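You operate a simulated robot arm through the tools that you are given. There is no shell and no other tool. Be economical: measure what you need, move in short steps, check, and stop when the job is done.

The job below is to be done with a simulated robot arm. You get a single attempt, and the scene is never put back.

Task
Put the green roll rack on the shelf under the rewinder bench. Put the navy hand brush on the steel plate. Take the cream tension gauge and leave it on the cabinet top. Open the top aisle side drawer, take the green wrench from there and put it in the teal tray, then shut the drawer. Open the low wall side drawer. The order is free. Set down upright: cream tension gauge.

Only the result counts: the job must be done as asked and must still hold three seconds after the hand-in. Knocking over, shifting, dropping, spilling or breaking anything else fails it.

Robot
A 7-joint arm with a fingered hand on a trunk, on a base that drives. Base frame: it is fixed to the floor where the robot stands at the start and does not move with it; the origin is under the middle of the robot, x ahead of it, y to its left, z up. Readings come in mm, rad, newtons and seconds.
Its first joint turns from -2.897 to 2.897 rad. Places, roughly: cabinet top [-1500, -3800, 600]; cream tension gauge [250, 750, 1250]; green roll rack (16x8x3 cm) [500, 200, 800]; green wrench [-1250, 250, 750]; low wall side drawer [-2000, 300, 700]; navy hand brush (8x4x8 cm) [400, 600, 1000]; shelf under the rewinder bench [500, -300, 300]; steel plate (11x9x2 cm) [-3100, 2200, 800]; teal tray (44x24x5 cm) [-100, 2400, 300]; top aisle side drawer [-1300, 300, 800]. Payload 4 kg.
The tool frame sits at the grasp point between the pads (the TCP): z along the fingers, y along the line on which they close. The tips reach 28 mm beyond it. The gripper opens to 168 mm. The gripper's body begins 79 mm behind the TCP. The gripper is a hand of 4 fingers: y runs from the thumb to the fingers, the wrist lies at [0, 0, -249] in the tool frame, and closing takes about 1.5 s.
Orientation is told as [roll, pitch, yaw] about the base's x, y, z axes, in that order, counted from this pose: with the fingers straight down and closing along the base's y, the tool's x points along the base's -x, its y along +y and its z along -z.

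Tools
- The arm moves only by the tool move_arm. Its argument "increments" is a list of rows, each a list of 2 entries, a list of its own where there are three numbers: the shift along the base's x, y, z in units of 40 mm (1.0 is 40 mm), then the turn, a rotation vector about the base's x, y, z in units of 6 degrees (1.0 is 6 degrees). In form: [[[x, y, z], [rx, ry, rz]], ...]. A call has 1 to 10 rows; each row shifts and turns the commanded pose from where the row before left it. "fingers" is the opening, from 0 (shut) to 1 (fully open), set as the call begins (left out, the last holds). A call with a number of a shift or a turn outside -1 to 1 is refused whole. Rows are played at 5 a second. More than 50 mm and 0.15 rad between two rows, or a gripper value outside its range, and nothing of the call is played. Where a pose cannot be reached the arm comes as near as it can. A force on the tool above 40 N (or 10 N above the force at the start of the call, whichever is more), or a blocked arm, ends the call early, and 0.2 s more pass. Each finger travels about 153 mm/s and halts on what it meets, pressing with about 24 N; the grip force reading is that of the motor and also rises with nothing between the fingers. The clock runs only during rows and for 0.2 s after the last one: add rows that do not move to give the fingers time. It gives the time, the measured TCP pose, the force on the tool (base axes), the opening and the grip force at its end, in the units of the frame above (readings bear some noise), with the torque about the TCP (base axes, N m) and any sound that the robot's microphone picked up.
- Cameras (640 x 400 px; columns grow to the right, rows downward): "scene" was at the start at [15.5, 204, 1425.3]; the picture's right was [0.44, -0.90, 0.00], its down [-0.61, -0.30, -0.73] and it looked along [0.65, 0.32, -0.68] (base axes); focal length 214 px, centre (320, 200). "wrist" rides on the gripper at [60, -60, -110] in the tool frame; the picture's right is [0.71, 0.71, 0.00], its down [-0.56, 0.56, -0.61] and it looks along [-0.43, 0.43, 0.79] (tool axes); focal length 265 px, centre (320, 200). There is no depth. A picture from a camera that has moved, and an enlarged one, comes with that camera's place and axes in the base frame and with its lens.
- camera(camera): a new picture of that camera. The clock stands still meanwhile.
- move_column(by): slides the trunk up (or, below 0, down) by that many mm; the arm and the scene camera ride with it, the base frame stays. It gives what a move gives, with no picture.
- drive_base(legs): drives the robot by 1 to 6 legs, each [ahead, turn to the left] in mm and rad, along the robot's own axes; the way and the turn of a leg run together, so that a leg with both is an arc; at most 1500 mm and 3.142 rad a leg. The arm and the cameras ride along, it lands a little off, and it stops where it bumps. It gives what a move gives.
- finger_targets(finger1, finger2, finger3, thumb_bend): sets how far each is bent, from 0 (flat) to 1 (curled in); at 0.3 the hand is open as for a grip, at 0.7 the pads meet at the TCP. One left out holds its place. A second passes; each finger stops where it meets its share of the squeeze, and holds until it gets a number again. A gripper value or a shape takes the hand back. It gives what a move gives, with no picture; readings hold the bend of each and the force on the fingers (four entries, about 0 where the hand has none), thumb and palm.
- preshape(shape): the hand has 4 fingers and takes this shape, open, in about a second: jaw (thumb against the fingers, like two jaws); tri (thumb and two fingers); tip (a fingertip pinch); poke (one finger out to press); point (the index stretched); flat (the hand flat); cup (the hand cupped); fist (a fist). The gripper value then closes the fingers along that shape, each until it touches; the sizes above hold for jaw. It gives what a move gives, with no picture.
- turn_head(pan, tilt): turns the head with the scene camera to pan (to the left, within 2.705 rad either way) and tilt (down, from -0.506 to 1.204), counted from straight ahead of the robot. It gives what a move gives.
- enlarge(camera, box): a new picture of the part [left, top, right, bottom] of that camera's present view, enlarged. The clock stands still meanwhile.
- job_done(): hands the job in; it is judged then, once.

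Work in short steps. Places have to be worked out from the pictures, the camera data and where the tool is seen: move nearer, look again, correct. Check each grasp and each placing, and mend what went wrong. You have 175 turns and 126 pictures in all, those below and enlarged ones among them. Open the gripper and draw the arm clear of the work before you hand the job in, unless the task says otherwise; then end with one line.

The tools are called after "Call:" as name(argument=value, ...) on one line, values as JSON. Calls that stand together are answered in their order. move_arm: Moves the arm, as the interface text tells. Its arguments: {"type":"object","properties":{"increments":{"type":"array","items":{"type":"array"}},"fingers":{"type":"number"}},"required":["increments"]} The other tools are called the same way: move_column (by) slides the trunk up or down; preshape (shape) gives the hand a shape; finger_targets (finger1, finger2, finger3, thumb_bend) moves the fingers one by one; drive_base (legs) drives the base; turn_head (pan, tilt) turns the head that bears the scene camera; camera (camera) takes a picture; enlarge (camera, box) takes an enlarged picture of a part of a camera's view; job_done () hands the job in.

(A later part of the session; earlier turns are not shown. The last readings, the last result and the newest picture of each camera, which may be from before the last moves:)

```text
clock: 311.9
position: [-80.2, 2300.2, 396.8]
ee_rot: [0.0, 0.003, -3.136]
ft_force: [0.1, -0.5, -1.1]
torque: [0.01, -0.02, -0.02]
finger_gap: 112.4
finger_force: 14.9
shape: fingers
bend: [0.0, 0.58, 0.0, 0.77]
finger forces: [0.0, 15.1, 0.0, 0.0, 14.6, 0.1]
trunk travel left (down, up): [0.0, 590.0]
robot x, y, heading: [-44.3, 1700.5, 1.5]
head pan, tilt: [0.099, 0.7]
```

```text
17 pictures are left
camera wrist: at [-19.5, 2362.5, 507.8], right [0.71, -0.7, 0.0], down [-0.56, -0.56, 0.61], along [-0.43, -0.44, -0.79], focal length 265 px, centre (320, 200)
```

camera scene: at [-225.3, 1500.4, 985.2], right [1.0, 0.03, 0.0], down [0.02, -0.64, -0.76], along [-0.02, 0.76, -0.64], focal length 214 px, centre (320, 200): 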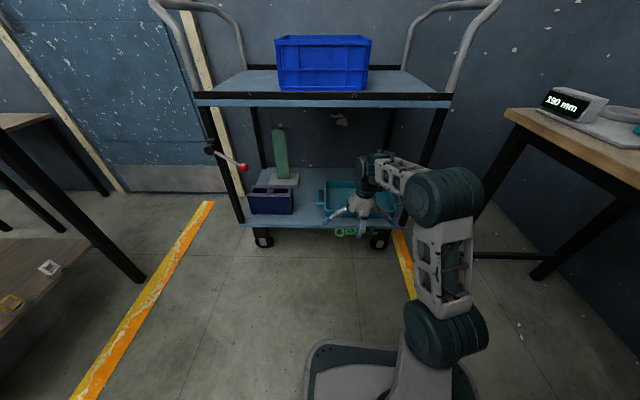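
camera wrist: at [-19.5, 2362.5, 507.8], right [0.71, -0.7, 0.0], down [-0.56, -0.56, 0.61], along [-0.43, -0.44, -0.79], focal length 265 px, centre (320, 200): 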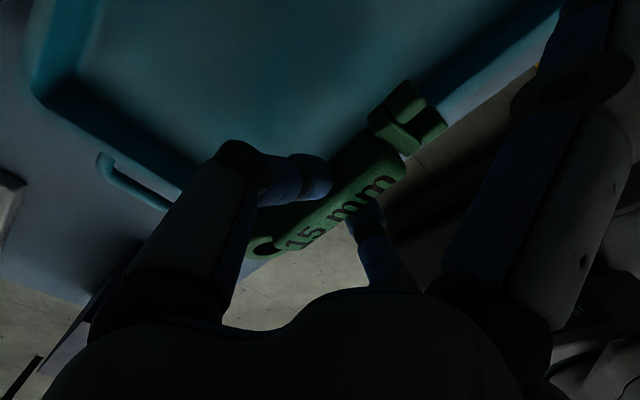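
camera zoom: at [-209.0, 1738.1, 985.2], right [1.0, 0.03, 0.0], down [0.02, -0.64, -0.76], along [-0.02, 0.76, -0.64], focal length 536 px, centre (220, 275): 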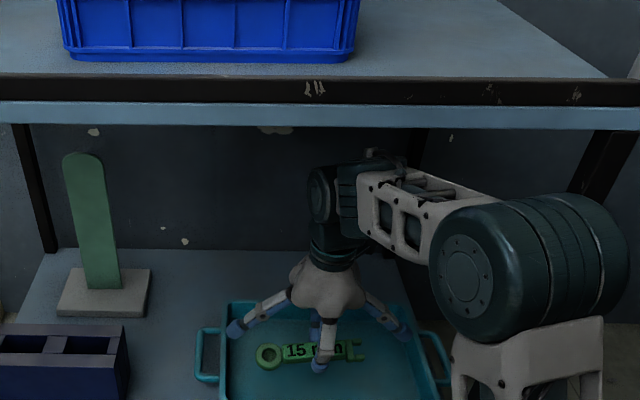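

The wrench is over the tray, ~50 mm inside the front rim. I go 40 mm deeper, lower in steps until contact, then release.

Call:
drive_base(legs=[[40, 0]])

Call:
move_arm(increments=[[[0.4, 0, -0.3], [0, 0, 0]], [[0.3, 0, -0.3], [0, 0, 0]], [[0, 0, -0.3], [0, 0, 0]], [[0, 0, -0.2], [0, 0, 0]]])

Call:
move_arm(increments=[[[0, 0, -0.15], [0, 0, 0]], [[0, 0, -0.15], [0, 0, 0]], [[0, 0, -0.15], [0, 0, 0]]])

```text
clock: 312.8
position: [-78.0, 2341.7, 396.6]
ee_rot: [0.0, 0.002, -3.133]
ft_force: [0.3, 0.4, -1.5]
torque: [0.03, -0.04, -0.01]
finger_gap: 112.2
finger_force: 14.9
shape: fingers
bend: [0.0, 0.58, 0.0, 0.77]
finger forces: [0.0, 15.1, 0.0, 0.0, 14.5, 0.1]
trunk travel left (down, up): [0.0, 590.0]
robot x, y, heading: [-36.8, 1741.0, 1.503]
head pan, tilt: [0.099, 0.7]
```

```text
clock: 313.8
position: [-47.5, 2341.7, 353.0]
ee_rot: [0.0, 0.001, -3.133]
ft_force: [0.0, 0.8, -1.3]
torque: [0.03, -0.03, 0.02]
finger_gap: 112.0
finger_force: 15.0
shape: fingers
bend: [0.0, 0.58, 0.0, 0.77]
finger forces: [0.1, 15.0, 0.1, 0.0, 14.5, 0.0]
trunk travel left (down, up): [0.0, 590.0]
robot x, y, heading: [-37.3, 1744.6, 1.507]
head pan, tilt: [0.099, 0.7]
```

```text
clock: 314.6
position: [-49.3, 2340.8, 334.6]
ee_rot: [0.0, 0.003, -3.134]
ft_force: [-0.7, 0.3, -1.1]
torque: [0.03, 0.01, -0.03]
finger_gap: 112.3
finger_force: 14.4
shape: fingers
bend: [0.0, 0.58, 0.0, 0.77]
finger forces: [0.0, 15.1, 0.0, 0.0, 14.4, 0.0]
trunk travel left (down, up): [0.0, 590.0]
robot x, y, heading: [-36.7, 1742.2, 1.502]
head pan, tilt: [0.099, 0.7]
```

No contact yet; a little lower.

Call:
move_arm(increments=[[[0, 0, -0.15], [0, 0, 0]], [[0, 0, -0.15], [0, 0, 0]]])

Call:
enlarge(camera="scene", box=[270, 170, 430, 280])

```text
clock: 315.2
position: [-49.7, 2341.7, 321.4]
ee_rot: [0.0, 0.002, -3.136]
ft_force: [-0.5, -0.6, -1.6]
torque: [0.0, -0.01, 0.01]
finger_gap: 112.3
finger_force: 15.7
shape: fingers
bend: [0.0, 0.58, 0.0, 0.77]
finger forces: [0.0, 15.1, 0.0, 0.0, 14.5, 0.1]
trunk travel left (down, up): [0.0, 590.0]
robot x, y, heading: [-35.8, 1745.6, 1.507]
head pan, tilt: [0.099, 0.7]
```

```text
3.64 times, centred on (350, 225) of scene
camera zoom: at [-206.2, 1779.1, 985.2], right [1.0, 0.03, 0.0], down [0.02, -0.64, -0.76], along [-0.03, 0.76, -0.64], focal length 780 px, centre (211, 109)
```

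zoom: 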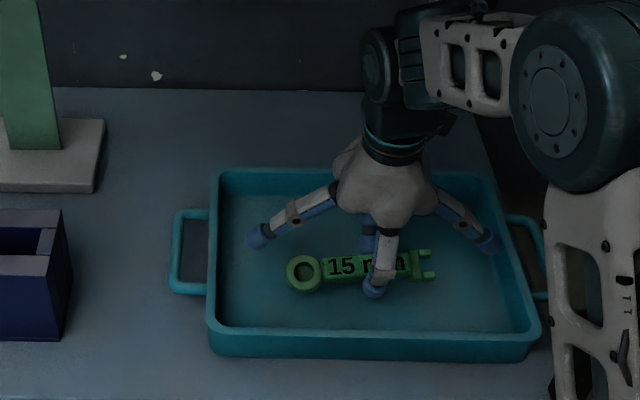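

Well centred inside the tray. I lower the last bit until contact, then release and lift.

Call:
move_arm(increments=[[[0, 0, -0.12], [0, 0, 0]], [[0, 0, -0.12], [0, 0, 0]]])

Call:
finger_targets(finger2=0.45, thumb_bend=0.45)

Call:
move_arm(increments=[[[0, 0, 0.5], [0, 0, 0]], [[0, 0, 0.6], [0, 0, 0]], [[0, 0, 0.6], [0, 0, 0]]])

Call:
enlarge(camera="scene", box=[270, 170, 430, 280])

```text
clock: 315.8
position: [-51.4, 2343.6, 313.3]
ee_rot: [0.001, 0.002, -3.134]
ft_force: [0.7, -0.6, -1.4]
torque: [-0.01, -0.01, 0.0]
finger_gap: 112.2
finger_force: 15.2
shape: fingers
bend: [0.0, 0.58, 0.0, 0.77]
finger forces: [0.0, 15.1, 0.0, 0.1, 14.5, 0.0]
trunk travel left (down, up): [0.0, 590.0]
robot x, y, heading: [-37.5, 1741.2, 1.503]
head pan, tilt: [0.099, 0.7]
```

```text
clock: 316.8
position: [-49.6, 2343.4, 313.2]
ee_rot: [0.001, 0.001, -3.135]
ft_force: [0.1, 0.5, 0.6]
torque: [0.0, -0.02, 0.02]
finger_gap: 128.5
finger_force: 0.0
shape: fingers
bend: [0.0, 0.45, 0.0, 0.45]
finger forces: [0.1, 0.1, 0.0, 0.0, 0.0, 0.1]
trunk travel left (down, up): [0.0, 590.0]
robot x, y, heading: [-36.0, 1744.4, 1.506]
head pan, tilt: [0.099, 0.7]
```

```text
clock: 317.6
position: [-48.2, 2342.5, 380.1]
ee_rot: [0.0, 0.001, -3.134]
ft_force: [0.3, -0.9, 0.5]
torque: [0.0, 0.03, -0.03]
finger_gap: 128.7
finger_force: 0.1
shape: fingers
bend: [0.0, 0.45, 0.0, 0.45]
finger forces: [0.0, 0.0, 0.1, 0.0, 0.1, 0.0]
trunk travel left (down, up): [0.0, 590.0]
robot x, y, heading: [-38.2, 1745.9, 1.504]
head pan, tilt: [0.099, 0.7]
```

```text
3.64 times, centred on (350, 225) of scene
camera zoom: at [-206.2, 1779.2, 985.1], right [1.0, 0.03, 0.0], down [0.02, -0.64, -0.76], along [-0.03, 0.76, -0.64], focal length 780 px, centre (211, 109)
```

zoom: 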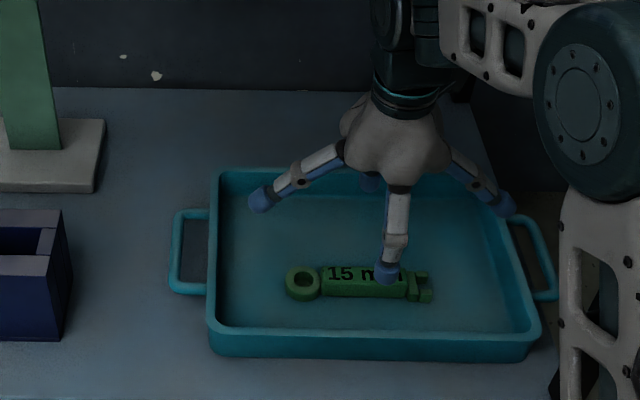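

The wrench lies in the tray. I back out, retract the arm, raise the trunk fully, and drive round to face the gauge's shelf.

Call:
move_arm(increments=[[[0, 0, 0.4], [0, 0, 0]]])

Call:
drive_base(legs=[[-420, 0]])

Call:
move_arm(increments=[[[0, -0.5, 0.5], [0, 0, 0]], [[0, -0.5, 0.5], [0, 0, 0]], [[0, -0.5, 0.5], [0, 0, 0]], [[0, -0.5, 0.5], [0, 0, 0]], [[0, -0.5, 0.5], [0, 0, 0]], [[0, -0.5, 0.5], [0, 0, 0]], [[0, -0.5, 0.5], [0, 0, 0]], [[0, -0.5, 0.5], [0, 0, 0]]])

Call:
move_column(by=400)

Call:
drive_base(legs=[[-830, 0], [0, 0.6], [380, 0], [0, -2.1]])

Call:
move_column(by=190)

Call:
turn_head(pan=-0.1, tilt=0.35)

Call:
enlarge(camera="scene", box=[240, 100, 480, 250])

```text
clock: 318.0
position: [-49.0, 2342.6, 397.1]
ee_rot: [0.002, 0.002, -3.136]
ft_force: [1.1, -0.5, -0.5]
torque: [0.02, 0.02, -0.01]
finger_gap: 128.4
finger_force: 0.1
shape: fingers
bend: [0.0, 0.45, 0.0, 0.45]
finger forces: [0.0, 0.1, 0.1, 0.0, 0.0, 0.0]
trunk travel left (down, up): [0.0, 590.0]
robot x, y, heading: [-33.2, 1742.3, 1.505]
head pan, tilt: [0.099, 0.7]
```

```text
clock: 320.6
position: [-75.5, 1922.9, 396.5]
ee_rot: [0.0, 0.0, -3.135]
ft_force: [-0.1, -0.3, -0.7]
torque: [0.0, -0.01, 0.01]
finger_gap: 128.8
finger_force: 0.1
shape: fingers
bend: [0.0, 0.45, 0.0, 0.45]
finger forces: [0.0, 0.0, 0.0, 0.0, 0.1, 0.0]
trunk travel left (down, up): [0.0, 590.0]
robot x, y, heading: [-65.8, 1323.6, 1.505]
head pan, tilt: [0.099, 0.7]
```

```text
clock: 322.4
position: [-75.7, 1761.3, 556.0]
ee_rot: [0.001, 0.0, -3.136]
ft_force: [-0.4, -0.7, -0.3]
torque: [-0.03, -0.02, 0.02]
finger_gap: 128.5
finger_force: 0.1
shape: fingers
bend: [0.0, 0.45, 0.0, 0.45]
finger forces: [0.1, 0.1, 0.0, 0.0, 0.1, 0.0]
trunk travel left (down, up): [0.0, 590.0]
robot x, y, heading: [-66.9, 1324.3, 1.499]
head pan, tilt: [0.099, 0.7]
```

```text
clock: 326.2
position: [-74.8, 1762.3, 956.7]
ee_rot: [-0.002, 0.001, -3.138]
ft_force: [-0.3, 0.1, -0.5]
torque: [0.01, 0.02, 0.01]
finger_gap: 128.5
finger_force: 0.2
shape: fingers
bend: [0.0, 0.45, 0.0, 0.45]
finger forces: [0.0, 0.1, 0.1, 0.0, 0.0, 0.0]
trunk travel left (down, up): [-400.0, 190.0]
robot x, y, heading: [-68.1, 1328.1, 1.505]
head pan, tilt: [0.099, 0.7]
```

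```text
clock: 339.4
position: [118.1, 841.8, 956.8]
ee_rot: [0.0, 0.001, 1.565]
ft_force: [-0.8, -0.5, 0.2]
torque: [-0.03, 0.0, -0.01]
finger_gap: 128.3
finger_force: 0.0
shape: fingers
bend: [0.0, 0.45, 0.0, 0.45]
finger forces: [0.0, 0.0, 0.0, 0.1, 0.0, 0.0]
trunk travel left (down, up): [-400.0, 190.0]
robot x, y, heading: [-318.6, 840.0, -0.081]
head pan, tilt: [0.099, 0.7]
```

```text
clock: 341.5
position: [117.8, 841.6, 1146.4]
ee_rot: [-0.001, 0.002, 1.565]
ft_force: [-0.9, -0.6, 0.7]
torque: [-0.04, 0.0, -0.02]
finger_gap: 128.6
finger_force: 0.0
shape: fingers
bend: [0.0, 0.45, 0.0, 0.45]
finger forces: [0.1, 0.1, 0.0, 0.0, 0.0, 0.1]
trunk travel left (down, up): [-590.0, 0.0]
robot x, y, heading: [-320.7, 839.1, -0.08]
head pan, tilt: [0.099, 0.7]
```

```text
clock: 342.3
position: [118.2, 841.1, 1146.5]
ee_rot: [-0.002, 0.001, 1.564]
ft_force: [-0.5, -0.3, -0.2]
torque: [0.01, -0.02, -0.01]
finger_gap: 128.6
finger_force: 0.0
shape: fingers
bend: [0.0, 0.45, 0.0, 0.45]
finger forces: [0.0, 0.0, 0.0, 0.0, 0.0, 0.1]
trunk travel left (down, up): [-590.0, 0.0]
robot x, y, heading: [-321.9, 834.6, -0.075]
head pan, tilt: [-0.099, 0.351]
```

```text
2.67 times, centred on (360, 175) of scene
camera zoom: at [-273.0, 989.2, 1606.5], right [-0.18, -0.98, 0.0], down [-0.34, 0.06, -0.94], along [0.92, -0.17, -0.34], focal length 572 px, centre (213, 267)
```

zoom: 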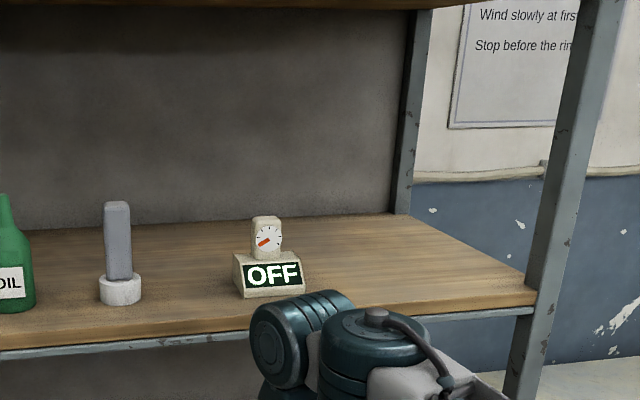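

Gauge: front ≈x 320–350, y≈800, tower ≈38 mm wide, about z 1380–1435. I unwind yaw to 0, tilt 30°, and raise in front of the shelf, then look with the wrist camera.

Call:
move_arm(increments=[[[0, -0.1, 0.3], [0, 0, -1]], [[0, -0.1, 0.3], [0, 0, -1]], [[0, -0.1, 0.3], [0, 0, -1]], [[0, -0.1, 0.3], [0, 0, -1]], [[0, -0.1, 0.3], [0, 0, -1]], [[0, -0.1, 0.3], [0, 0, -1]], [[0, -0.1, 0.3], [0, 0, -1]], [[0, -0.1, 0.3], [0, 0, -1]], [[0, -0.1, 0.3], [0, 0, -1]], [[0, -0.1, 0.3], [0, 0, -1]]])

Call:
move_arm(increments=[[[0, 0, 0.3], [0, 0, -1]], [[0, 0, 0.3], [0, 0, -1]], [[0, 0, 0.3], [0, 0, -1]], [[0, 0, 0.3], [0, 0, -1]], [[0, 0, 0.3], [0, 0, -0.95]], [[0.1, 0, 0.4], [0, -1, 0]], [[0.1, 0, 0.5], [0, -1, 0]], [[0.1, 0, 0.5], [0, -1, 0]], [[0.1, 0, 0.5], [0, -1, 0]], [[0.1, 0, 0.5], [0, -1, 0]]])

Call:
drive_base(legs=[[0, 0.075], [90, 0]])

Call:
camera(camera="wrist")

```text
clock: 344.5
position: [117.7, 801.5, 1267.1]
ee_rot: [0.0, 0.001, 0.516]
ft_force: [0.9, -0.2, -0.7]
torque: [0.01, 0.0, 0.02]
finger_gap: 128.2
finger_force: 0.3
shape: fingers
bend: [0.0, 0.45, 0.0, 0.45]
finger forces: [0.0, 0.1, 0.0, 0.0, 0.0, 0.0]
trunk travel left (down, up): [-590.0, 0.0]
robot x, y, heading: [-317.7, 837.1, -0.078]
head pan, tilt: [-0.099, 0.351]
```

```text
clock: 346.7
position: [73.6, 857.9, 1371.5]
ee_rot: [0.0, -0.525, -0.002]
ft_force: [0.1, -0.3, 1.0]
torque: [0.04, 0.0, -0.02]
finger_gap: 128.7
finger_force: 0.0
shape: fingers
bend: [0.0, 0.45, 0.0, 0.45]
finger forces: [0.0, 0.0, 0.0, 0.0, 0.1, 0.0]
out of reach, approached as far as the arm can: row 2, 3, 4, 5
trunk travel left (down, up): [-590.0, 0.0]
robot x, y, heading: [-319.0, 838.0, -0.085]
head pan, tilt: [-0.099, 0.351]
```

```text
clock: 348.3
position: [159.6, 885.6, 1371.5]
ee_rot: [0.0, -0.521, 0.073]
ft_force: [0.1, 0.6, -0.2]
torque: [0.03, 0.04, 0.03]
finger_gap: 128.5
finger_force: 0.1
shape: fingers
bend: [0.0, 0.45, 0.0, 0.45]
finger forces: [0.0, 0.0, 0.0, 0.0, 0.0, 0.0]
trunk travel left (down, up): [-590.0, 0.0]
robot x, y, heading: [-232.2, 838.4, -0.008]
head pan, tilt: [-0.099, 0.351]
```

```text
13 pictures are left
camera wrist: at [58.3, 818.8, 1437.2], right [-0.66, 0.66, -0.35], down [0.14, 0.57, 0.81], along [0.74, 0.49, -0.47], focal length 265 px, centre (320, 200)
```

wrist: 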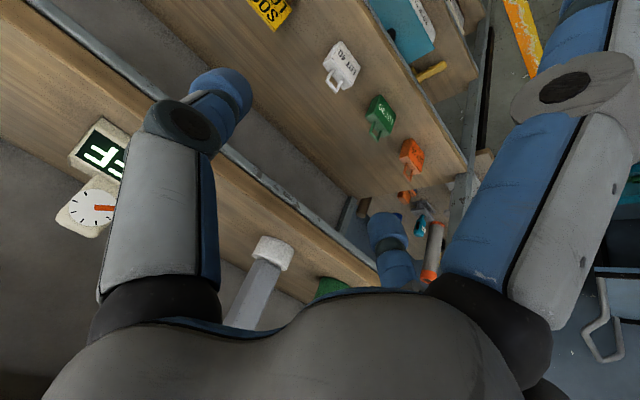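

Dial face ≈(354,806,1404), shelf ≈1340, shelf edge ≈x 262. The 30° tilt can't reach that high, so I tilt to ~45° and see whether z≈1418 is reachable, staying outside the shelf.

Call:
move_arm(increments=[[[0, -0.4, 0], [0, -0.6, -0.25]], [[0, -0.4, 0], [0, -0.6, -0.25]], [[0, -0.4, 0.2], [0, -0.6, -0.2]], [[0, -0.4, 0.3], [0, -0.6, 0]], [[0, -0.4, 0.4], [0, 0, 0]], [[0, 0, 0.3], [0, 0, 0]]])

```text
clock: 349.7
position: [158.3, 806.9, 1419.1]
ee_rot: [-0.009, -0.774, 0.003]
ft_force: [0.1, 0.2, 0.3]
torque: [-0.04, -0.01, 0.02]
finger_gap: 128.2
finger_force: 0.0
shape: fingers
bend: [0.0, 0.45, 0.0, 0.45]
finger forces: [0.0, 0.0, 0.0, 0.0, 0.1, 0.1]
trunk travel left (down, up): [-590.0, 0.0]
robot x, y, heading: [-230.1, 837.6, -0.005]
head pan, tilt: [-0.099, 0.351]
```

Reachable. I test extending 100 mm forward at the same height (still outside the shelf edge for the lower finger) with the tilt at ~43°.

Call:
move_arm(increments=[[[0.4, 0, 0], [0, 0.3, 0]], [[0.4, 0, 0], [0, 0, 0]], [[0.4, 0, 0.02], [0, 0, 0]], [[0.4, 0, 0.02], [0, 0, 0]], [[0.3, 0, 0], [0, 0, 0]]])

Call:
camera(camera="wrist")

```text
clock: 350.9
position: [233.7, 805.0, 1420.6]
ee_rot: [-0.008, -0.741, 0.003]
ft_force: [0.4, -0.1, 0.9]
torque: [0.0, -0.01, 0.0]
finger_gap: 128.6
finger_force: 0.0
shape: fingers
bend: [0.0, 0.45, 0.0, 0.45]
finger forces: [0.0, 0.0, 0.0, 0.0, 0.0, 0.0]
trunk travel left (down, up): [-590.0, 0.0]
robot x, y, heading: [-231.1, 835.4, -0.008]
head pan, tilt: [-0.099, 0.351]
```

```text
12 pictures are left
camera wrist: at [116.8, 746.3, 1461.8], right [-0.52, 0.71, -0.48], down [0.0, 0.56, 0.83], along [0.85, 0.43, -0.29], focal length 265 px, centre (320, 200)
```

wrist: 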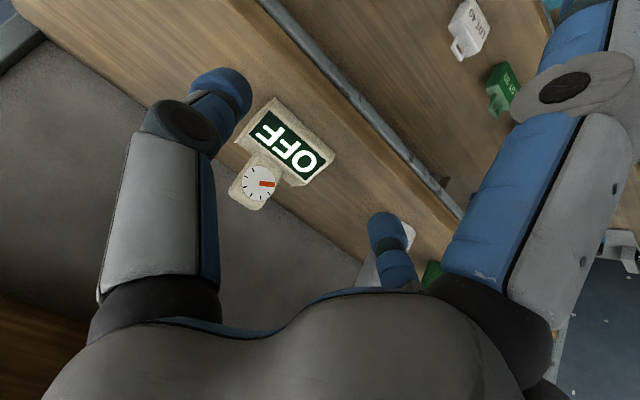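

Gauge confirmed: dial face x≈354, tower y≈805; shelf edge ≈275, so the lower finger will clear. I drive forward 115 mm in two steps.

Call:
drive_base(legs=[[70, 0]])

Call:
drive_base(legs=[[48, 0]])

Call:
camera(camera="wrist")

```text
clock: 351.9
position: [303.7, 804.0, 1418.8]
ee_rot: [-0.009, -0.739, 0.004]
ft_force: [0.6, 0.2, -0.3]
torque: [0.0, 0.01, -0.02]
finger_gap: 128.4
finger_force: 0.1
shape: fingers
bend: [0.0, 0.45, 0.0, 0.45]
finger forces: [0.1, 0.0, 0.0, 0.0, 0.0, 0.0]
trunk travel left (down, up): [-590.0, 0.0]
robot x, y, heading: [-166.7, 838.6, -0.005]
head pan, tilt: [-0.099, 0.351]
```

```text
clock: 352.8
position: [352.0, 804.9, 1419.0]
ee_rot: [-0.009, -0.739, 0.003]
ft_force: [-0.3, -0.4, 0.2]
torque: [0.01, 0.0, 0.03]
finger_gap: 128.3
finger_force: 0.1
shape: fingers
bend: [0.0, 0.45, 0.0, 0.45]
finger forces: [0.1, 0.0, 0.0, 0.1, 0.0, 0.1]
trunk travel left (down, up): [-590.0, 0.0]
robot x, y, heading: [-114.4, 836.4, -0.007]
head pan, tilt: [-0.099, 0.351]
```

```text
11 pictures are left
camera wrist: at [234.1, 745.9, 1461.3], right [-0.52, 0.71, -0.48], down [0.0, 0.56, 0.83], along [0.85, 0.43, -0.29], focal length 265 px, centre (320, 200)
```

wrist: 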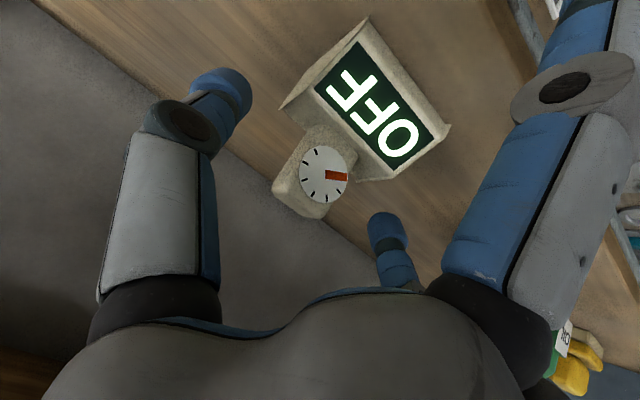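

The dial face is ≈x 370, y 810. I advance 18 mm more with the arm and close thumb and finger2 on the tower.

Call:
move_arm(increments=[[[0.2, 0.06, 0], [0, 0, 0]], [[0.25, 0.06, 0], [0, 0, 0]]])

Call:
finger_targets(finger2=0.8, thumb_bend=0.8)

Call:
camera(camera="wrist")

```text
clock: 353.4
position: [370.3, 809.5, 1420.4]
ee_rot: [-0.008, -0.741, 0.004]
ft_force: [0.1, 0.0, 0.1]
torque: [0.05, 0.0, -0.01]
finger_gap: 128.3
finger_force: 0.1
shape: fingers
bend: [0.0, 0.45, 0.0, 0.45]
finger forces: [0.1, 0.0, 0.1, 0.1, 0.0, 0.1]
trunk travel left (down, up): [-590.0, 0.0]
robot x, y, heading: [-114.5, 839.5, -0.008]
head pan, tilt: [-0.099, 0.351]
```

```text
clock: 354.4
position: [368.6, 809.2, 1421.7]
ee_rot: [-0.007, -0.741, 0.0]
ft_force: [-1.0, -3.1, 10.0]
torque: [0.25, -0.13, 0.0]
finger_gap: 113.0
finger_force: 14.6
shape: fingers
bend: [0.0, 0.57, 0.0, 0.73]
finger forces: [0.0, 12.9, 0.0, 0.0, 16.4, 0.0]
trunk travel left (down, up): [-590.0, 0.0]
robot x, y, heading: [-118.3, 836.1, -0.007]
head pan, tilt: [-0.099, 0.351]
```

```text
10 pictures are left
camera wrist: at [250.3, 749.6, 1462.5], right [-0.52, 0.71, -0.48], down [0.0, 0.56, 0.83], along [0.85, 0.43, -0.29], focal length 265 px, centre (320, 200)
```

wrist: 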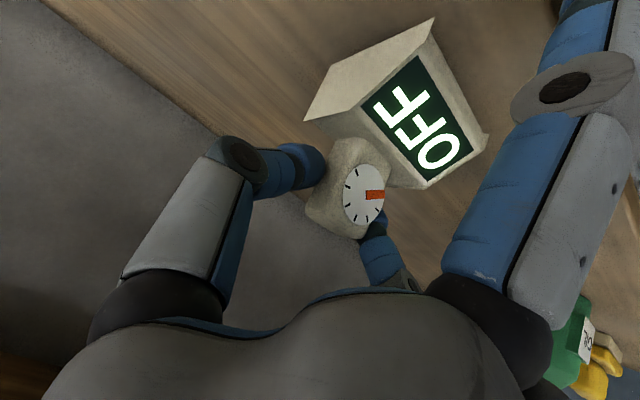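

Gripped on the tower (13–16 N). I lift ~30 mm and check the load and height.

Call:
move_arm(increments=[[[0, 0, 0.25], [0, 0, 0]], [[-0.1, 0, 0.25], [0, 0, 0]], [[-0.1, 0, 0.25], [0, 0, 0]]])

Call:
camera(camera="wrist")

```text
clock: 355.2
position: [360.7, 810.9, 1449.9]
ee_rot: [-0.008, -0.738, 0.004]
ft_force: [0.2, 0.4, -1.3]
torque: [-0.01, -0.03, 0.01]
finger_gap: 113.1
finger_force: 13.9
shape: fingers
bend: [0.0, 0.56, 0.0, 0.73]
finger forces: [0.0, 13.9, 0.0, 0.0, 13.6, 0.1]
trunk travel left (down, up): [-590.0, 0.0]
robot x, y, heading: [-118.2, 835.1, -0.008]
head pan, tilt: [-0.099, 0.351]
```

```text
9 pictures are left
camera wrist: at [243.1, 751.4, 1491.6], right [-0.52, 0.71, -0.48], down [0.0, 0.56, 0.83], along [0.85, 0.43, -0.29], focal length 265 px, centre (320, 200)
```

wrist: 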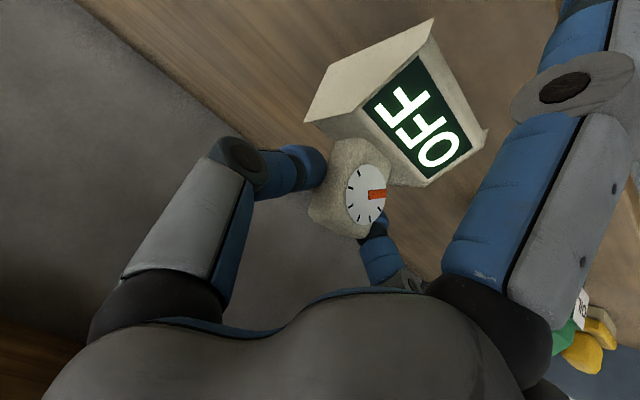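

The gauge is held. I back out, turn south and drive down the aisle in stages.

Call:
drive_base(legs=[[-350, 0], [0, -1.563]])

Call:
drive_base(legs=[[1250, 0]])

```text
clock: 361.3
position: [-482.6, 359.4, 1450.9]
ee_rot: [-0.008, -0.739, -1.545]
ft_force: [0.2, -0.2, -1.9]
torque: [0.0, 0.0, -0.02]
finger_gap: 113.0
finger_force: 13.7
shape: fingers
bend: [0.0, 0.56, 0.0, 0.73]
finger forces: [0.0, 13.9, 0.0, 0.0, 13.7, 0.0]
trunk travel left (down, up): [-590.0, 0.0]
robot x, y, heading: [-469.4, 844.1, -1.557]
head pan, tilt: [-0.099, 0.351]
```

```text
clock: 367.5
position: [-445.9, -877.6, 1450.0]
ee_rot: [-0.009, -0.739, -1.528]
ft_force: [-0.5, -0.5, -1.2]
torque: [0.02, 0.01, -0.02]
finger_gap: 112.8
finger_force: 13.6
shape: fingers
bend: [0.0, 0.56, 0.0, 0.73]
finger forces: [0.0, 14.0, 0.0, 0.0, 13.7, 0.0]
trunk travel left (down, up): [-590.0, 0.0]
robot x, y, heading: [-440.4, -400.1, -1.536]
head pan, tilt: [-0.099, 0.351]
```

I correct the heading slightly westward and continue south, then look towards the cabinets.

Call:
drive_base(legs=[[0, -0.08], [1250, 0], [1150, 0]])

Call:
turn_head(pan=-0.6, tilt=0.5)

Call:
camera(camera="scene")

```text
clock: 379.6
position: [-619.4, -3222.3, 1449.6]
ee_rot: [-0.008, -0.741, -1.641]
ft_force: [0.3, -0.2, -0.4]
torque: [0.0, 0.03, -0.01]
finger_gap: 113.0
finger_force: 13.7
shape: fingers
bend: [0.0, 0.56, 0.0, 0.73]
finger forces: [0.0, 14.0, 0.1, 0.1, 13.6, 0.0]
trunk travel left (down, up): [-590.0, 0.0]
robot x, y, heading: [-556.9, -2750.4, -1.653]
head pan, tilt: [-0.099, 0.351]
```

```text
clock: 380.5
position: [-619.5, -3221.9, 1449.9]
ee_rot: [-0.009, -0.74, -1.641]
ft_force: [-0.3, 0.0, -1.9]
torque: [-0.01, 0.01, 0.03]
finger_gap: 113.2
finger_force: 13.9
shape: fingers
bend: [0.0, 0.56, 0.0, 0.73]
finger forces: [0.0, 13.8, 0.0, 0.0, 13.7, 0.0]
trunk travel left (down, up): [-590.0, 0.0]
robot x, y, heading: [-559.3, -2747.3, -1.648]
head pan, tilt: [-0.6, 0.499]
```

```text
8 pictures are left
camera scene: at [-446.9, -2771.7, 1592.9], right [-0.78, 0.63, 0.0], down [0.3, 0.37, -0.88], along [-0.55, -0.68, -0.48], focal length 214 px, centre (320, 200)
```

scene: 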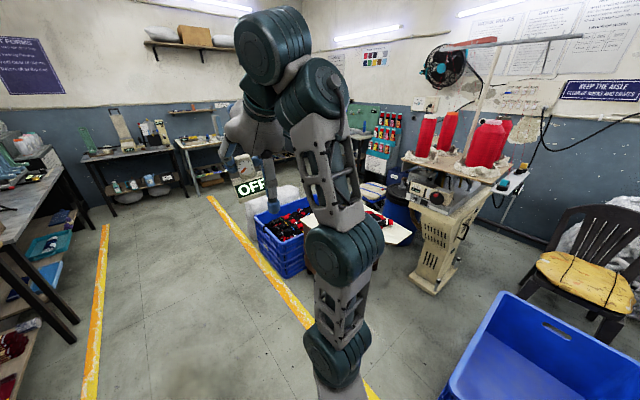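

The arm hides the cabinet. I turn right and advance a little so that the cabinet lies left of the arm, then look.

Call:
drive_base(legs=[[0, -1.0], [330, 0]])

Call:
turn_head(pan=0.5, tilt=0.6)

Call:
camera(camera="scene")

```text
clock: 385.3
position: [-1292.9, -3086.1, 1449.6]
ee_rot: [-0.009, -0.741, -2.671]
ft_force: [-0.7, -0.4, -2.4]
torque: [0.0, 0.02, -0.02]
finger_gap: 112.7
finger_force: 13.3
shape: fingers
bend: [0.0, 0.56, 0.0, 0.73]
finger forces: [0.1, 13.9, 0.1, 0.1, 13.6, 0.1]
trunk travel left (down, up): [-590.0, 0.0]
robot x, y, heading: [-851.2, -2895.5, -2.679]
head pan, tilt: [-0.6, 0.499]
```

```text
clock: 386.6
position: [-1290.5, -3085.7, 1450.0]
ee_rot: [-0.009, -0.74, -2.67]
ft_force: [-1.0, -0.6, -1.2]
torque: [-0.02, 0.0, 0.03]
finger_gap: 113.0
finger_force: 13.5
shape: fingers
bend: [0.0, 0.56, 0.0, 0.73]
finger forces: [0.0, 13.9, 0.0, 0.1, 13.7, 0.0]
trunk travel left (down, up): [-590.0, 0.0]
robot x, y, heading: [-857.0, -2885.2, -2.678]
head pan, tilt: [0.499, 0.6]
```

```text
7 pictures are left
camera scene: at [-776.0, -3084.8, 1583.8], right [-0.82, 0.57, 0.0], down [0.32, 0.46, -0.83], along [-0.47, -0.68, -0.56], focal length 214 px, centre (320, 200)
```

scene: 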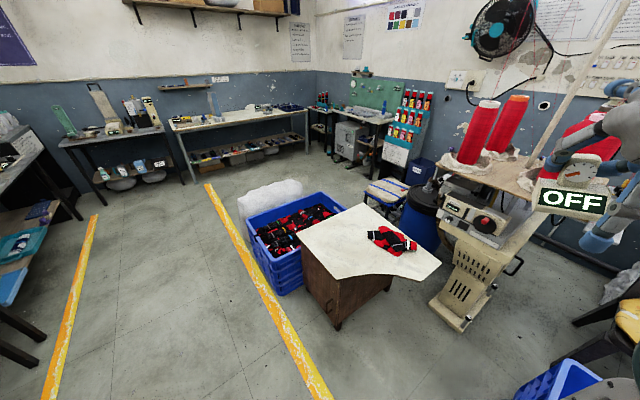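

Cabinet top: free area along its east edge (x≈-1260, y -4050…-3605). I drive to ≈(-800,-3740) and face west, then lower the trunk.

Call:
drive_base(legs=[[0, 1.175], [850, 0]])

Call:
drive_base(legs=[[0, -1.637]])

Call:
move_column(by=-400)

Call:
turn_head(pan=0.05, tilt=0.65)

Call:
camera(camera="scene")

```text
clock: 394.2
position: [-730.4, -4241.6, 1450.2]
ee_rot: [-0.009, -0.739, -1.449]
ft_force: [0.5, -0.6, -1.6]
torque: [-0.05, 0.03, -0.01]
finger_gap: 112.9
finger_force: 13.9
shape: fingers
bend: [0.0, 0.56, 0.0, 0.73]
finger forces: [0.0, 14.0, 0.0, 0.0, 13.6, 0.0]
trunk travel left (down, up): [-590.0, 0.0]
robot x, y, heading: [-760.6, -3762.8, -1.453]
head pan, tilt: [0.499, 0.6]
```

```text
clock: 398.7
position: [-1241.7, -3746.2, 1449.7]
ee_rot: [-0.009, -0.739, -3.121]
ft_force: [0.3, 0.6, -0.7]
torque: [0.0, 0.03, -0.05]
finger_gap: 113.2
finger_force: 13.4
shape: fingers
bend: [0.0, 0.56, 0.0, 0.73]
finger forces: [0.1, 13.8, 0.0, 0.1, 13.6, 0.0]
trunk travel left (down, up): [-590.0, 0.0]
robot x, y, heading: [-760.9, -3764.5, -3.133]
head pan, tilt: [0.499, 0.6]
```

```text
clock: 402.5
position: [-1240.8, -3746.6, 1050.0]
ee_rot: [-0.008, -0.742, -3.121]
ft_force: [1.0, -0.2, -0.9]
torque: [0.03, 0.02, 0.02]
finger_gap: 113.0
finger_force: 13.4
shape: fingers
bend: [0.0, 0.56, 0.0, 0.73]
finger forces: [0.0, 13.8, 0.1, 0.0, 13.7, 0.0]
trunk travel left (down, up): [-190.0, 400.0]
robot x, y, heading: [-766.8, -3763.7, -3.133]
head pan, tilt: [0.499, 0.6]
```

```text
clock: 403.4
position: [-1241.1, -3747.7, 1049.6]
ee_rot: [-0.008, -0.738, -3.122]
ft_force: [0.7, 0.3, -1.9]
torque: [-0.01, 0.0, 0.0]
finger_gap: 112.9
finger_force: 13.8
shape: fingers
bend: [0.0, 0.56, 0.0, 0.73]
finger forces: [0.1, 13.9, 0.0, 0.0, 13.5, 0.0]
trunk travel left (down, up): [-190.0, 400.0]
robot x, y, heading: [-766.3, -3766.9, -3.132]
head pan, tilt: [0.051, 0.649]
```

```text
6 pictures are left
camera scene: at [-785.8, -3931.7, 1179.5], right [-0.06, 1.0, 0.0], down [0.6, 0.04, -0.8], along [-0.8, -0.05, -0.6], focal length 214 px, centre (320, 200)
```

scene: 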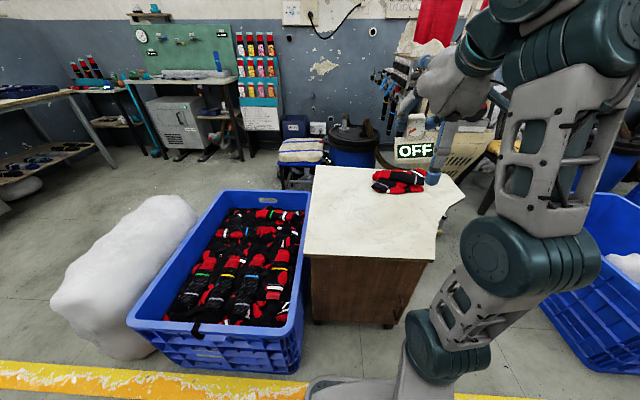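

East edge x≈-1245 and top z≈600 confirmed; the near area is free. I lower and reach to TCP ≈(-1335,-3760,700).

Call:
move_column(by=-190)

Call:
move_arm(increments=[[[-0.6, -0.06, 0], [0, 0, 0]], [[-0.6, -0.06, -0.3], [0, 0, 0]], [[-0.6, -0.06, -0.6], [0, 0, 0]], [[-0.55, -0.06, -0.7], [0, 0, 0]], [[0, 0, -0.8], [0, 0, 0]], [[0, 0, -0.8], [0, 0, 0]], [[0, 0, -0.7], [0, 0, 0]]])

Call:
camera(camera="wrist")

```text
clock: 405.5
position: [-1240.3, -3746.8, 860.2]
ee_rot: [-0.008, -0.74, -3.12]
ft_force: [0.5, 0.1, -0.8]
torque: [0.03, 0.04, 0.0]
finger_gap: 113.2
finger_force: 13.8
shape: fingers
bend: [0.0, 0.56, 0.0, 0.73]
finger forces: [0.0, 14.0, 0.0, 0.2, 13.6, 0.0]
trunk travel left (down, up): [0.0, 590.0]
robot x, y, heading: [-763.6, -3766.3, -3.132]
head pan, tilt: [0.051, 0.649]
```

```text
clock: 407.2
position: [-1334.4, -3757.7, 710.9]
ee_rot: [-0.018, -0.765, -3.114]
ft_force: [2.0, -1.1, 25.8]
torque: [-0.03, -2.71, -0.13]
finger_gap: 113.9
finger_force: 27.2
shape: fingers
bend: [0.0, 0.56, 0.0, 0.73]
finger forces: [27.0, 13.9, 0.0, 0.0, 13.8, 0.1]
trunk travel left (down, up): [0.0, 590.0]
robot x, y, heading: [-760.1, -3763.1, -3.128]
head pan, tilt: [0.051, 0.649]
stopped in row 7: the force on the tool passed its limit (the readings are from after the stop); the commanded pose is now the measured one
```

```text
5 pictures are left
camera wrist: at [-1214.8, -3695.0, 750.2], right [0.52, -0.69, -0.5], down [0.03, -0.57, 0.82], along [-0.85, -0.44, -0.27], focal length 265 px, centre (320, 200)
```

wrist: 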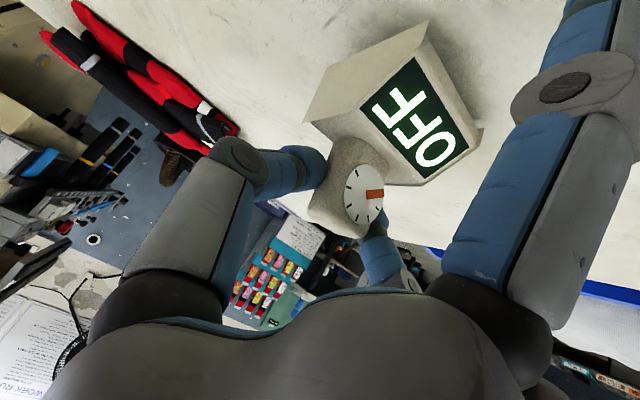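

The lower finger touched the top, so the surface is higher (~625) and the edge nearer ≈-1227. I rise, shift 32 mm outward so that finger hangs beyond the edge, and restore the pitch.

Call:
move_arm(increments=[[[0.1, 0, 0.5], [0, -0.24, 0]], [[0.4, 0, 0], [0, 0, 0]], [[0.35, 0, 0], [0, 0, 0]]])

Call:
move_arm(increments=[[[0, 0, -0.2], [0, 0, 0]], [[0, 0, -0.15], [0, 0, 0]], [[0, 0, -0.1], [0, 0, 0]]])

```text
clock: 408.0
position: [-1299.9, -3757.9, 726.4]
ee_rot: [-0.013, -0.731, -3.114]
ft_force: [-0.5, -0.7, -1.0]
torque: [0.03, -0.02, 0.02]
finger_gap: 112.7
finger_force: 14.1
shape: fingers
bend: [0.0, 0.56, 0.0, 0.73]
finger forces: [0.0, 13.9, 0.0, 0.1, 13.7, 0.1]
trunk travel left (down, up): [0.0, 590.0]
robot x, y, heading: [-762.0, -3764.8, -3.132]
head pan, tilt: [0.051, 0.649]
```

```text
clock: 408.8
position: [-1300.0, -3756.8, 709.1]
ee_rot: [-0.013, -0.731, -3.116]
ft_force: [-0.2, -0.2, -1.2]
torque: [0.05, 0.0, -0.01]
finger_gap: 112.7
finger_force: 13.1
shape: fingers
bend: [0.0, 0.56, 0.0, 0.73]
finger forces: [0.1, 13.9, 0.1, 0.1, 13.7, 0.0]
trunk travel left (down, up): [0.0, 590.0]
robot x, y, heading: [-758.1, -3766.7, -3.127]
head pan, tilt: [0.051, 0.649]
```

Clear of the edge now. I continue down in small steps.

Call:
move_arm(increments=[[[0, 0, -0.12], [0, 0, 0]], [[0, 0, -0.12], [0, 0, 0]]])

Call:
move_arm(increments=[[[0, 0, -0.1], [0, 0, 0]], [[0, 0, -0.1], [0, 0, 0]]])

```text
clock: 409.4
position: [-1300.5, -3757.2, 702.4]
ee_rot: [-0.014, -0.737, -3.119]
ft_force: [-0.2, 3.6, 10.5]
torque: [-0.2, 0.14, -0.02]
finger_gap: 112.8
finger_force: 14.6
shape: fingers
bend: [0.0, 0.56, 0.0, 0.73]
finger forces: [0.1, 12.3, 0.0, 0.0, 17.1, 0.1]
trunk travel left (down, up): [0.0, 590.0]
robot x, y, heading: [-763.5, -3766.0, -3.133]
head pan, tilt: [0.051, 0.649]
```

```text
clock: 410.0
position: [-1299.9, -3757.5, 692.9]
ee_rot: [-0.014, -0.735, -3.118]
ft_force: [-0.4, 3.0, 16.7]
torque: [-0.39, 0.24, -0.01]
finger_gap: 112.5
finger_force: 16.3
shape: fingers
bend: [0.0, 0.56, 0.0, 0.74]
finger forces: [0.0, 15.1, 0.0, 0.0, 17.9, 0.0]
trunk travel left (down, up): [0.0, 590.0]
robot x, y, heading: [-760.7, -3764.9, -3.13]
head pan, tilt: [0.051, 0.649]
```

The gauge stands on the top (16 N pressing). I ease up 4 mm, open, and check.

Call:
move_arm(increments=[[[0, 0, 0.1], [0, 0, 0]]])

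Call:
finger_targets(finger2=0.42, thumb_bend=0.42)

Call:
move_arm(increments=[[[0.3, 0, 0.33], [0, 0, 0]], [[0.5, 0, 0.55], [0, 0, 0]], [[0.6, 0, 0.6], [0, 0, 0]], [[0.6, 0, 0.6], [0, 0, 0]]])

Call:
camera(camera="wrist")

```text
clock: 410.4
position: [-1301.1, -3756.1, 694.4]
ee_rot: [-0.01, -0.729, -3.113]
ft_force: [-0.1, 0.4, 4.9]
torque: [-0.26, 0.12, 0.0]
finger_gap: 112.5
finger_force: 14.5
shape: fingers
bend: [0.0, 0.56, 0.0, 0.74]
finger forces: [0.1, 14.3, 0.0, 0.0, 15.0, 0.0]
trunk travel left (down, up): [0.0, 590.0]
robot x, y, heading: [-762.1, -3764.4, -3.132]
head pan, tilt: [0.051, 0.649]
```

```text
clock: 411.4
position: [-1300.1, -3754.6, 695.1]
ee_rot: [-0.013, -0.731, -3.115]
ft_force: [0.0, 0.6, 1.1]
torque: [0.01, -0.02, 0.0]
finger_gap: 131.0
finger_force: 0.1
shape: fingers
bend: [0.0, 0.42, 0.0, 0.42]
finger forces: [0.1, 0.1, 0.0, 0.0, 0.0, 0.1]
trunk travel left (down, up): [0.0, 590.0]
robot x, y, heading: [-763.1, -3764.7, -3.133]
head pan, tilt: [0.051, 0.649]
```

```text
clock: 412.4
position: [-1221.0, -3757.0, 781.0]
ee_rot: [-0.011, -0.732, -3.119]
ft_force: [-0.3, 0.8, 0.1]
torque: [-0.02, 0.01, 0.04]
finger_gap: 131.0
finger_force: 0.0
shape: fingers
bend: [0.0, 0.42, 0.0, 0.42]
finger forces: [0.1, 0.1, 0.0, 0.0, 0.0, 0.0]
trunk travel left (down, up): [0.0, 590.0]
robot x, y, heading: [-760.7, -3764.5, -3.133]
head pan, tilt: [0.051, 0.649]
```

```text
4 pictures are left
camera wrist: at [-1102.0, -3694.4, 824.5], right [0.54, -0.7, -0.48], down [0.0, -0.57, 0.82], along [-0.84, -0.44, -0.3], focal length 265 px, centre (320, 200)
```

wrist: 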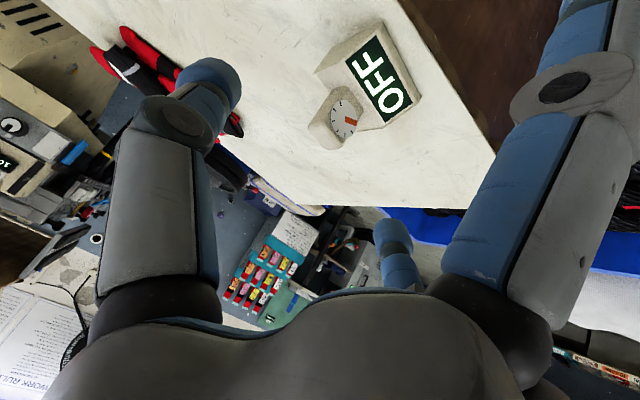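

The gauge stands upright on the cabinet top. I raise, form a fist, pitch the tool near horizontal, and drive back north to shut the top drawer.

Call:
move_column(by=350)

Call:
preshape(shape="fist")

Call:
drive_base(legs=[[-200, 0], [0, -1.571]])

Call:
drive_base(legs=[[1100, 0], [1100, 0]])

```text
clock: 415.9
position: [-1220.1, -3757.8, 1131.4]
ee_rot: [-0.014, -0.731, -3.114]
ft_force: [-0.6, 0.2, -0.2]
torque: [-0.02, 0.02, -0.04]
finger_gap: 131.1
finger_force: 0.0
shape: fingers
bend: [0.0, 0.42, 0.0, 0.42]
finger forces: [0.0, 0.0, 0.0, 0.1, 0.1, 0.1]
trunk travel left (down, up): [-350.0, 240.0]
robot x, y, heading: [-764.4, -3765.0, -3.126]
head pan, tilt: [0.051, 0.649]
```

```text
clock: 416.8
position: [-1219.5, -3757.2, 1131.9]
ee_rot: [-0.013, -0.732, -3.117]
ft_force: [0.0, -0.5, 0.6]
torque: [0.0, 0.03, 0.02]
finger_gap: 0.3
finger_force: 0.2
shape: fist
bend: [0.88, 0.87, 0.87, 0.57]
finger forces: [0.1, 0.0, 0.0, 0.0, 0.0, 0.1]
trunk travel left (down, up): [-350.0, 240.0]
robot x, y, heading: [-764.3, -3765.4, -3.128]
head pan, tilt: [0.051, 0.649]
```

```text
clock: 422.1
position: [-564.4, -3304.2, 1131.1]
ee_rot: [-0.014, -0.731, 1.616]
ft_force: [0.8, 0.1, -0.2]
torque: [-0.03, -0.01, 0.0]
finger_gap: 0.0
finger_force: 0.1
shape: fist
bend: [0.89, 0.93, 0.88, 0.54]
finger forces: [0.0, 0.0, 0.0, 0.0, 0.0, 0.1]
trunk travel left (down, up): [-350.0, 240.0]
robot x, y, heading: [-564.0, -3759.4, 1.605]
head pan, tilt: [0.051, 0.649]
```

```text
clock: 433.0
position: [-536.4, -1104.0, 1131.4]
ee_rot: [-0.014, -0.73, 1.56]
ft_force: [0.2, 0.4, -0.2]
torque: [0.02, 0.04, 0.04]
finger_gap: 0.0
finger_force: 0.1
shape: fist
bend: [0.91, 1.0, 0.88, 0.57]
finger forces: [0.0, 0.1, 0.0, 0.0, 0.0, 0.1]
trunk travel left (down, up): [-350.0, 240.0]
robot x, y, heading: [-563.7, -1561.0, 1.545]
head pan, tilt: [0.051, 0.649]
```

On course. I continue to y≈-600, turn west, drive to x≈-1330, and face north in front of the drawer.

Call:
drive_base(legs=[[950, 0], [0, 1.59], [790, 0], [0, -1.57]])

Call:
turn_head(pan=0.0, tilt=0.7)

Call:
camera(camera="scene")

```text
clock: 449.7
position: [-1362.4, -169.2, 1131.8]
ee_rot: [-0.012, -0.732, 1.64]
ft_force: [0.1, -0.3, 0.7]
torque: [0.01, 0.01, 0.01]
finger_gap: 0.0
finger_force: 0.0
shape: fist
bend: [0.91, 1.0, 0.88, 0.66]
finger forces: [0.1, 0.0, 0.0, 0.1, 0.0, 0.0]
trunk travel left (down, up): [-350.0, 240.0]
robot x, y, heading: [-1350.8, -627.8, 1.63]
head pan, tilt: [0.051, 0.649]
```

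```text
clock: 450.4
position: [-1362.8, -168.1, 1131.9]
ee_rot: [-0.012, -0.731, 1.637]
ft_force: [0.9, 1.1, -0.5]
torque: [0.02, 0.0, 0.03]
finger_gap: 0.0
finger_force: 0.1
shape: fist
bend: [0.91, 1.0, 0.88, 0.66]
finger forces: [0.1, 0.0, 0.1, 0.0, 0.0, 0.1]
trunk travel left (down, up): [-350.0, 240.0]
robot x, y, heading: [-1350.3, -625.7, 1.629]
head pan, tilt: [0.0, 0.7]
```

```text
3 pictures are left
camera scene: at [-1514.0, -611.1, 1335.2], right [1.0, 0.05, 0.0], down [0.04, -0.64, -0.77], along [-0.04, 0.76, -0.64], focal length 214 px, centre (320, 200)
```

scene: 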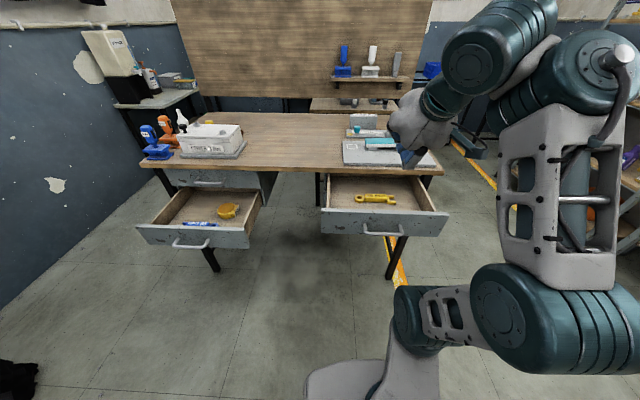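

The drawer handle is ≈(-1329,-125,796). I straighten the heading (bringing the fist to x≈-1335), pull back slightly, lower the trunk, and push forward with the fist against the bar.

Call:
drive_base(legs=[[0, -0.06]])

Call:
move_arm(increments=[[[0.05, -0.5, 0], [0, 0, 0]], [[0.05, -0.4, 0], [0, 0, 0]]])

Call:
move_column(by=-350)

Call:
drive_base(legs=[[90, 0]])

Call:
camera(camera="scene")

```text
clock: 451.2
position: [-1336.1, -169.3, 1131.8]
ee_rot: [-0.013, -0.73, 1.577]
ft_force: [0.7, 0.7, 0.1]
torque: [-0.02, 0.01, 0.02]
finger_gap: 0.0
finger_force: 0.1
shape: fist
bend: [0.91, 1.0, 0.88, 0.66]
finger forces: [0.1, 0.0, 0.0, 0.0, 0.1, 0.1]
trunk travel left (down, up): [-350.0, 240.0]
robot x, y, heading: [-1353.5, -625.1, 1.567]
head pan, tilt: [0.0, 0.7]
```

```text
clock: 451.8
position: [-1332.7, -206.2, 1131.0]
ee_rot: [-0.014, -0.731, 1.577]
ft_force: [-0.4, -0.9, 0.9]
torque: [0.01, 0.01, 0.0]
finger_gap: 0.0
finger_force: 0.0
shape: fist
bend: [0.91, 1.0, 0.88, 0.66]
finger forces: [0.0, 0.0, 0.0, 0.0, 0.1, 0.0]
trunk travel left (down, up): [-350.0, 240.0]
robot x, y, heading: [-1350.3, -628.9, 1.56]
head pan, tilt: [0.0, 0.7]
```

```text
clock: 455.2
position: [-1332.4, -206.4, 781.7]
ee_rot: [-0.013, -0.729, 1.578]
ft_force: [-0.2, 0.1, 0.9]
torque: [-0.01, 0.03, -0.01]
finger_gap: 0.0
finger_force: 0.1
shape: fist
bend: [0.91, 1.0, 0.88, 0.66]
finger forces: [0.0, 0.0, 0.0, 0.0, 0.0, 0.0]
trunk travel left (down, up): [0.0, 590.0]
robot x, y, heading: [-1352.2, -624.3, 1.562]
head pan, tilt: [0.0, 0.7]
```

```text
clock: 456.3
position: [-1332.8, -116.7, 781.3]
ee_rot: [-0.014, -0.731, 1.577]
ft_force: [0.3, 0.1, 0.0]
torque: [0.0, 0.01, -0.01]
finger_gap: 0.0
finger_force: 0.1
shape: fist
bend: [0.91, 1.0, 0.88, 0.66]
finger forces: [0.1, 0.0, 0.0, 0.0, 0.1, 0.0]
trunk travel left (down, up): [0.0, 590.0]
robot x, y, heading: [-1349.8, -538.2, 1.557]
head pan, tilt: [0.0, 0.7]
```

```text
2 pictures are left
camera scene: at [-1512.0, -510.9, 985.2], right [1.0, -0.01, 0.0], down [-0.01, -0.64, -0.76], along [0.01, 0.76, -0.64], focal length 214 px, centre (320, 200)
```

scene: 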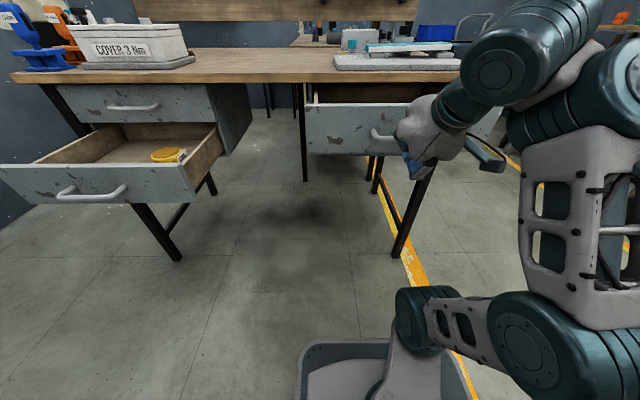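

The fist sits against the handle at the right height. I keep pushing forward until it stops.

Call:
drive_base(legs=[[110, 0]])

Call:
drive_base(legs=[[120, 0]])

```text
clock: 457.5
position: [-1330.9, -6.1, 779.9]
ee_rot: [-0.015, -0.73, 1.573]
ft_force: [0.1, -0.1, -0.3]
torque: [0.01, -0.01, -0.03]
finger_gap: 0.0
finger_force: 0.0
shape: fist
bend: [0.91, 1.0, 0.88, 0.66]
finger forces: [0.0, 0.1, 0.1, 0.0, 0.1, 0.0]
trunk travel left (down, up): [0.0, 590.0]
robot x, y, heading: [-1348.5, -428.8, 1.56]
head pan, tilt: [0.0, 0.7]
```

```text
clock: 458.8
position: [-1328.9, 97.3, 781.3]
ee_rot: [-0.025, -0.731, 1.584]
ft_force: [-1.4, -6.4, 2.8]
torque: [0.14, -0.02, 0.0]
finger_gap: 0.0
finger_force: 0.0
shape: fist
bend: [0.94, 1.0, 0.89, 0.66]
finger forces: [0.0, 0.0, 0.0, 0.0, 0.0, 0.0]
trunk travel left (down, up): [0.0, 590.0]
robot x, y, heading: [-1349.5, -319.8, 1.562]
head pan, tilt: [0.0, 0.7]
stopped in leg 1: the force on the tool passed its limit (the readings are from after the stop); the commanded pose is now the measured one
```

It stopped on resistance, likely shut. I back off 150 mm and take a picture to check.

Call:
drive_base(legs=[[-200, 0]])

Call:
enlarge(camera="scene", box=[240, 30, 520, 205])

```text
clock: 460.4
position: [-1330.0, -101.3, 780.4]
ee_rot: [-0.02, -0.73, 1.578]
ft_force: [-0.7, -0.8, -0.4]
torque: [0.02, -0.01, 0.0]
finger_gap: 0.0
finger_force: 0.1
shape: fist
bend: [0.92, 1.0, 0.88, 0.66]
finger forces: [0.0, 0.1, 0.1, 0.1, 0.0, 0.0]
trunk travel left (down, up): [0.0, 590.0]
robot x, y, heading: [-1351.7, -522.6, 1.561]
head pan, tilt: [0.0, 0.7]
```

```text
2.29 times, centred on (380, 118) of scene
camera zoom: at [-1512.1, -493.5, 985.2], right [1.0, -0.01, 0.0], down [-0.01, -0.64, -0.76], along [0.01, 0.76, -0.64], focal length 490 px, centre (183, 389)
```

zoom: 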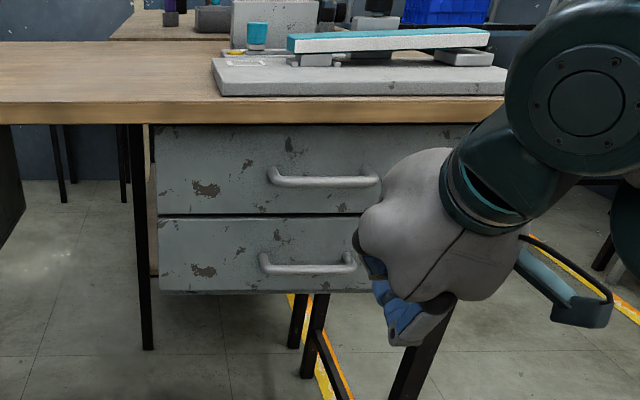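

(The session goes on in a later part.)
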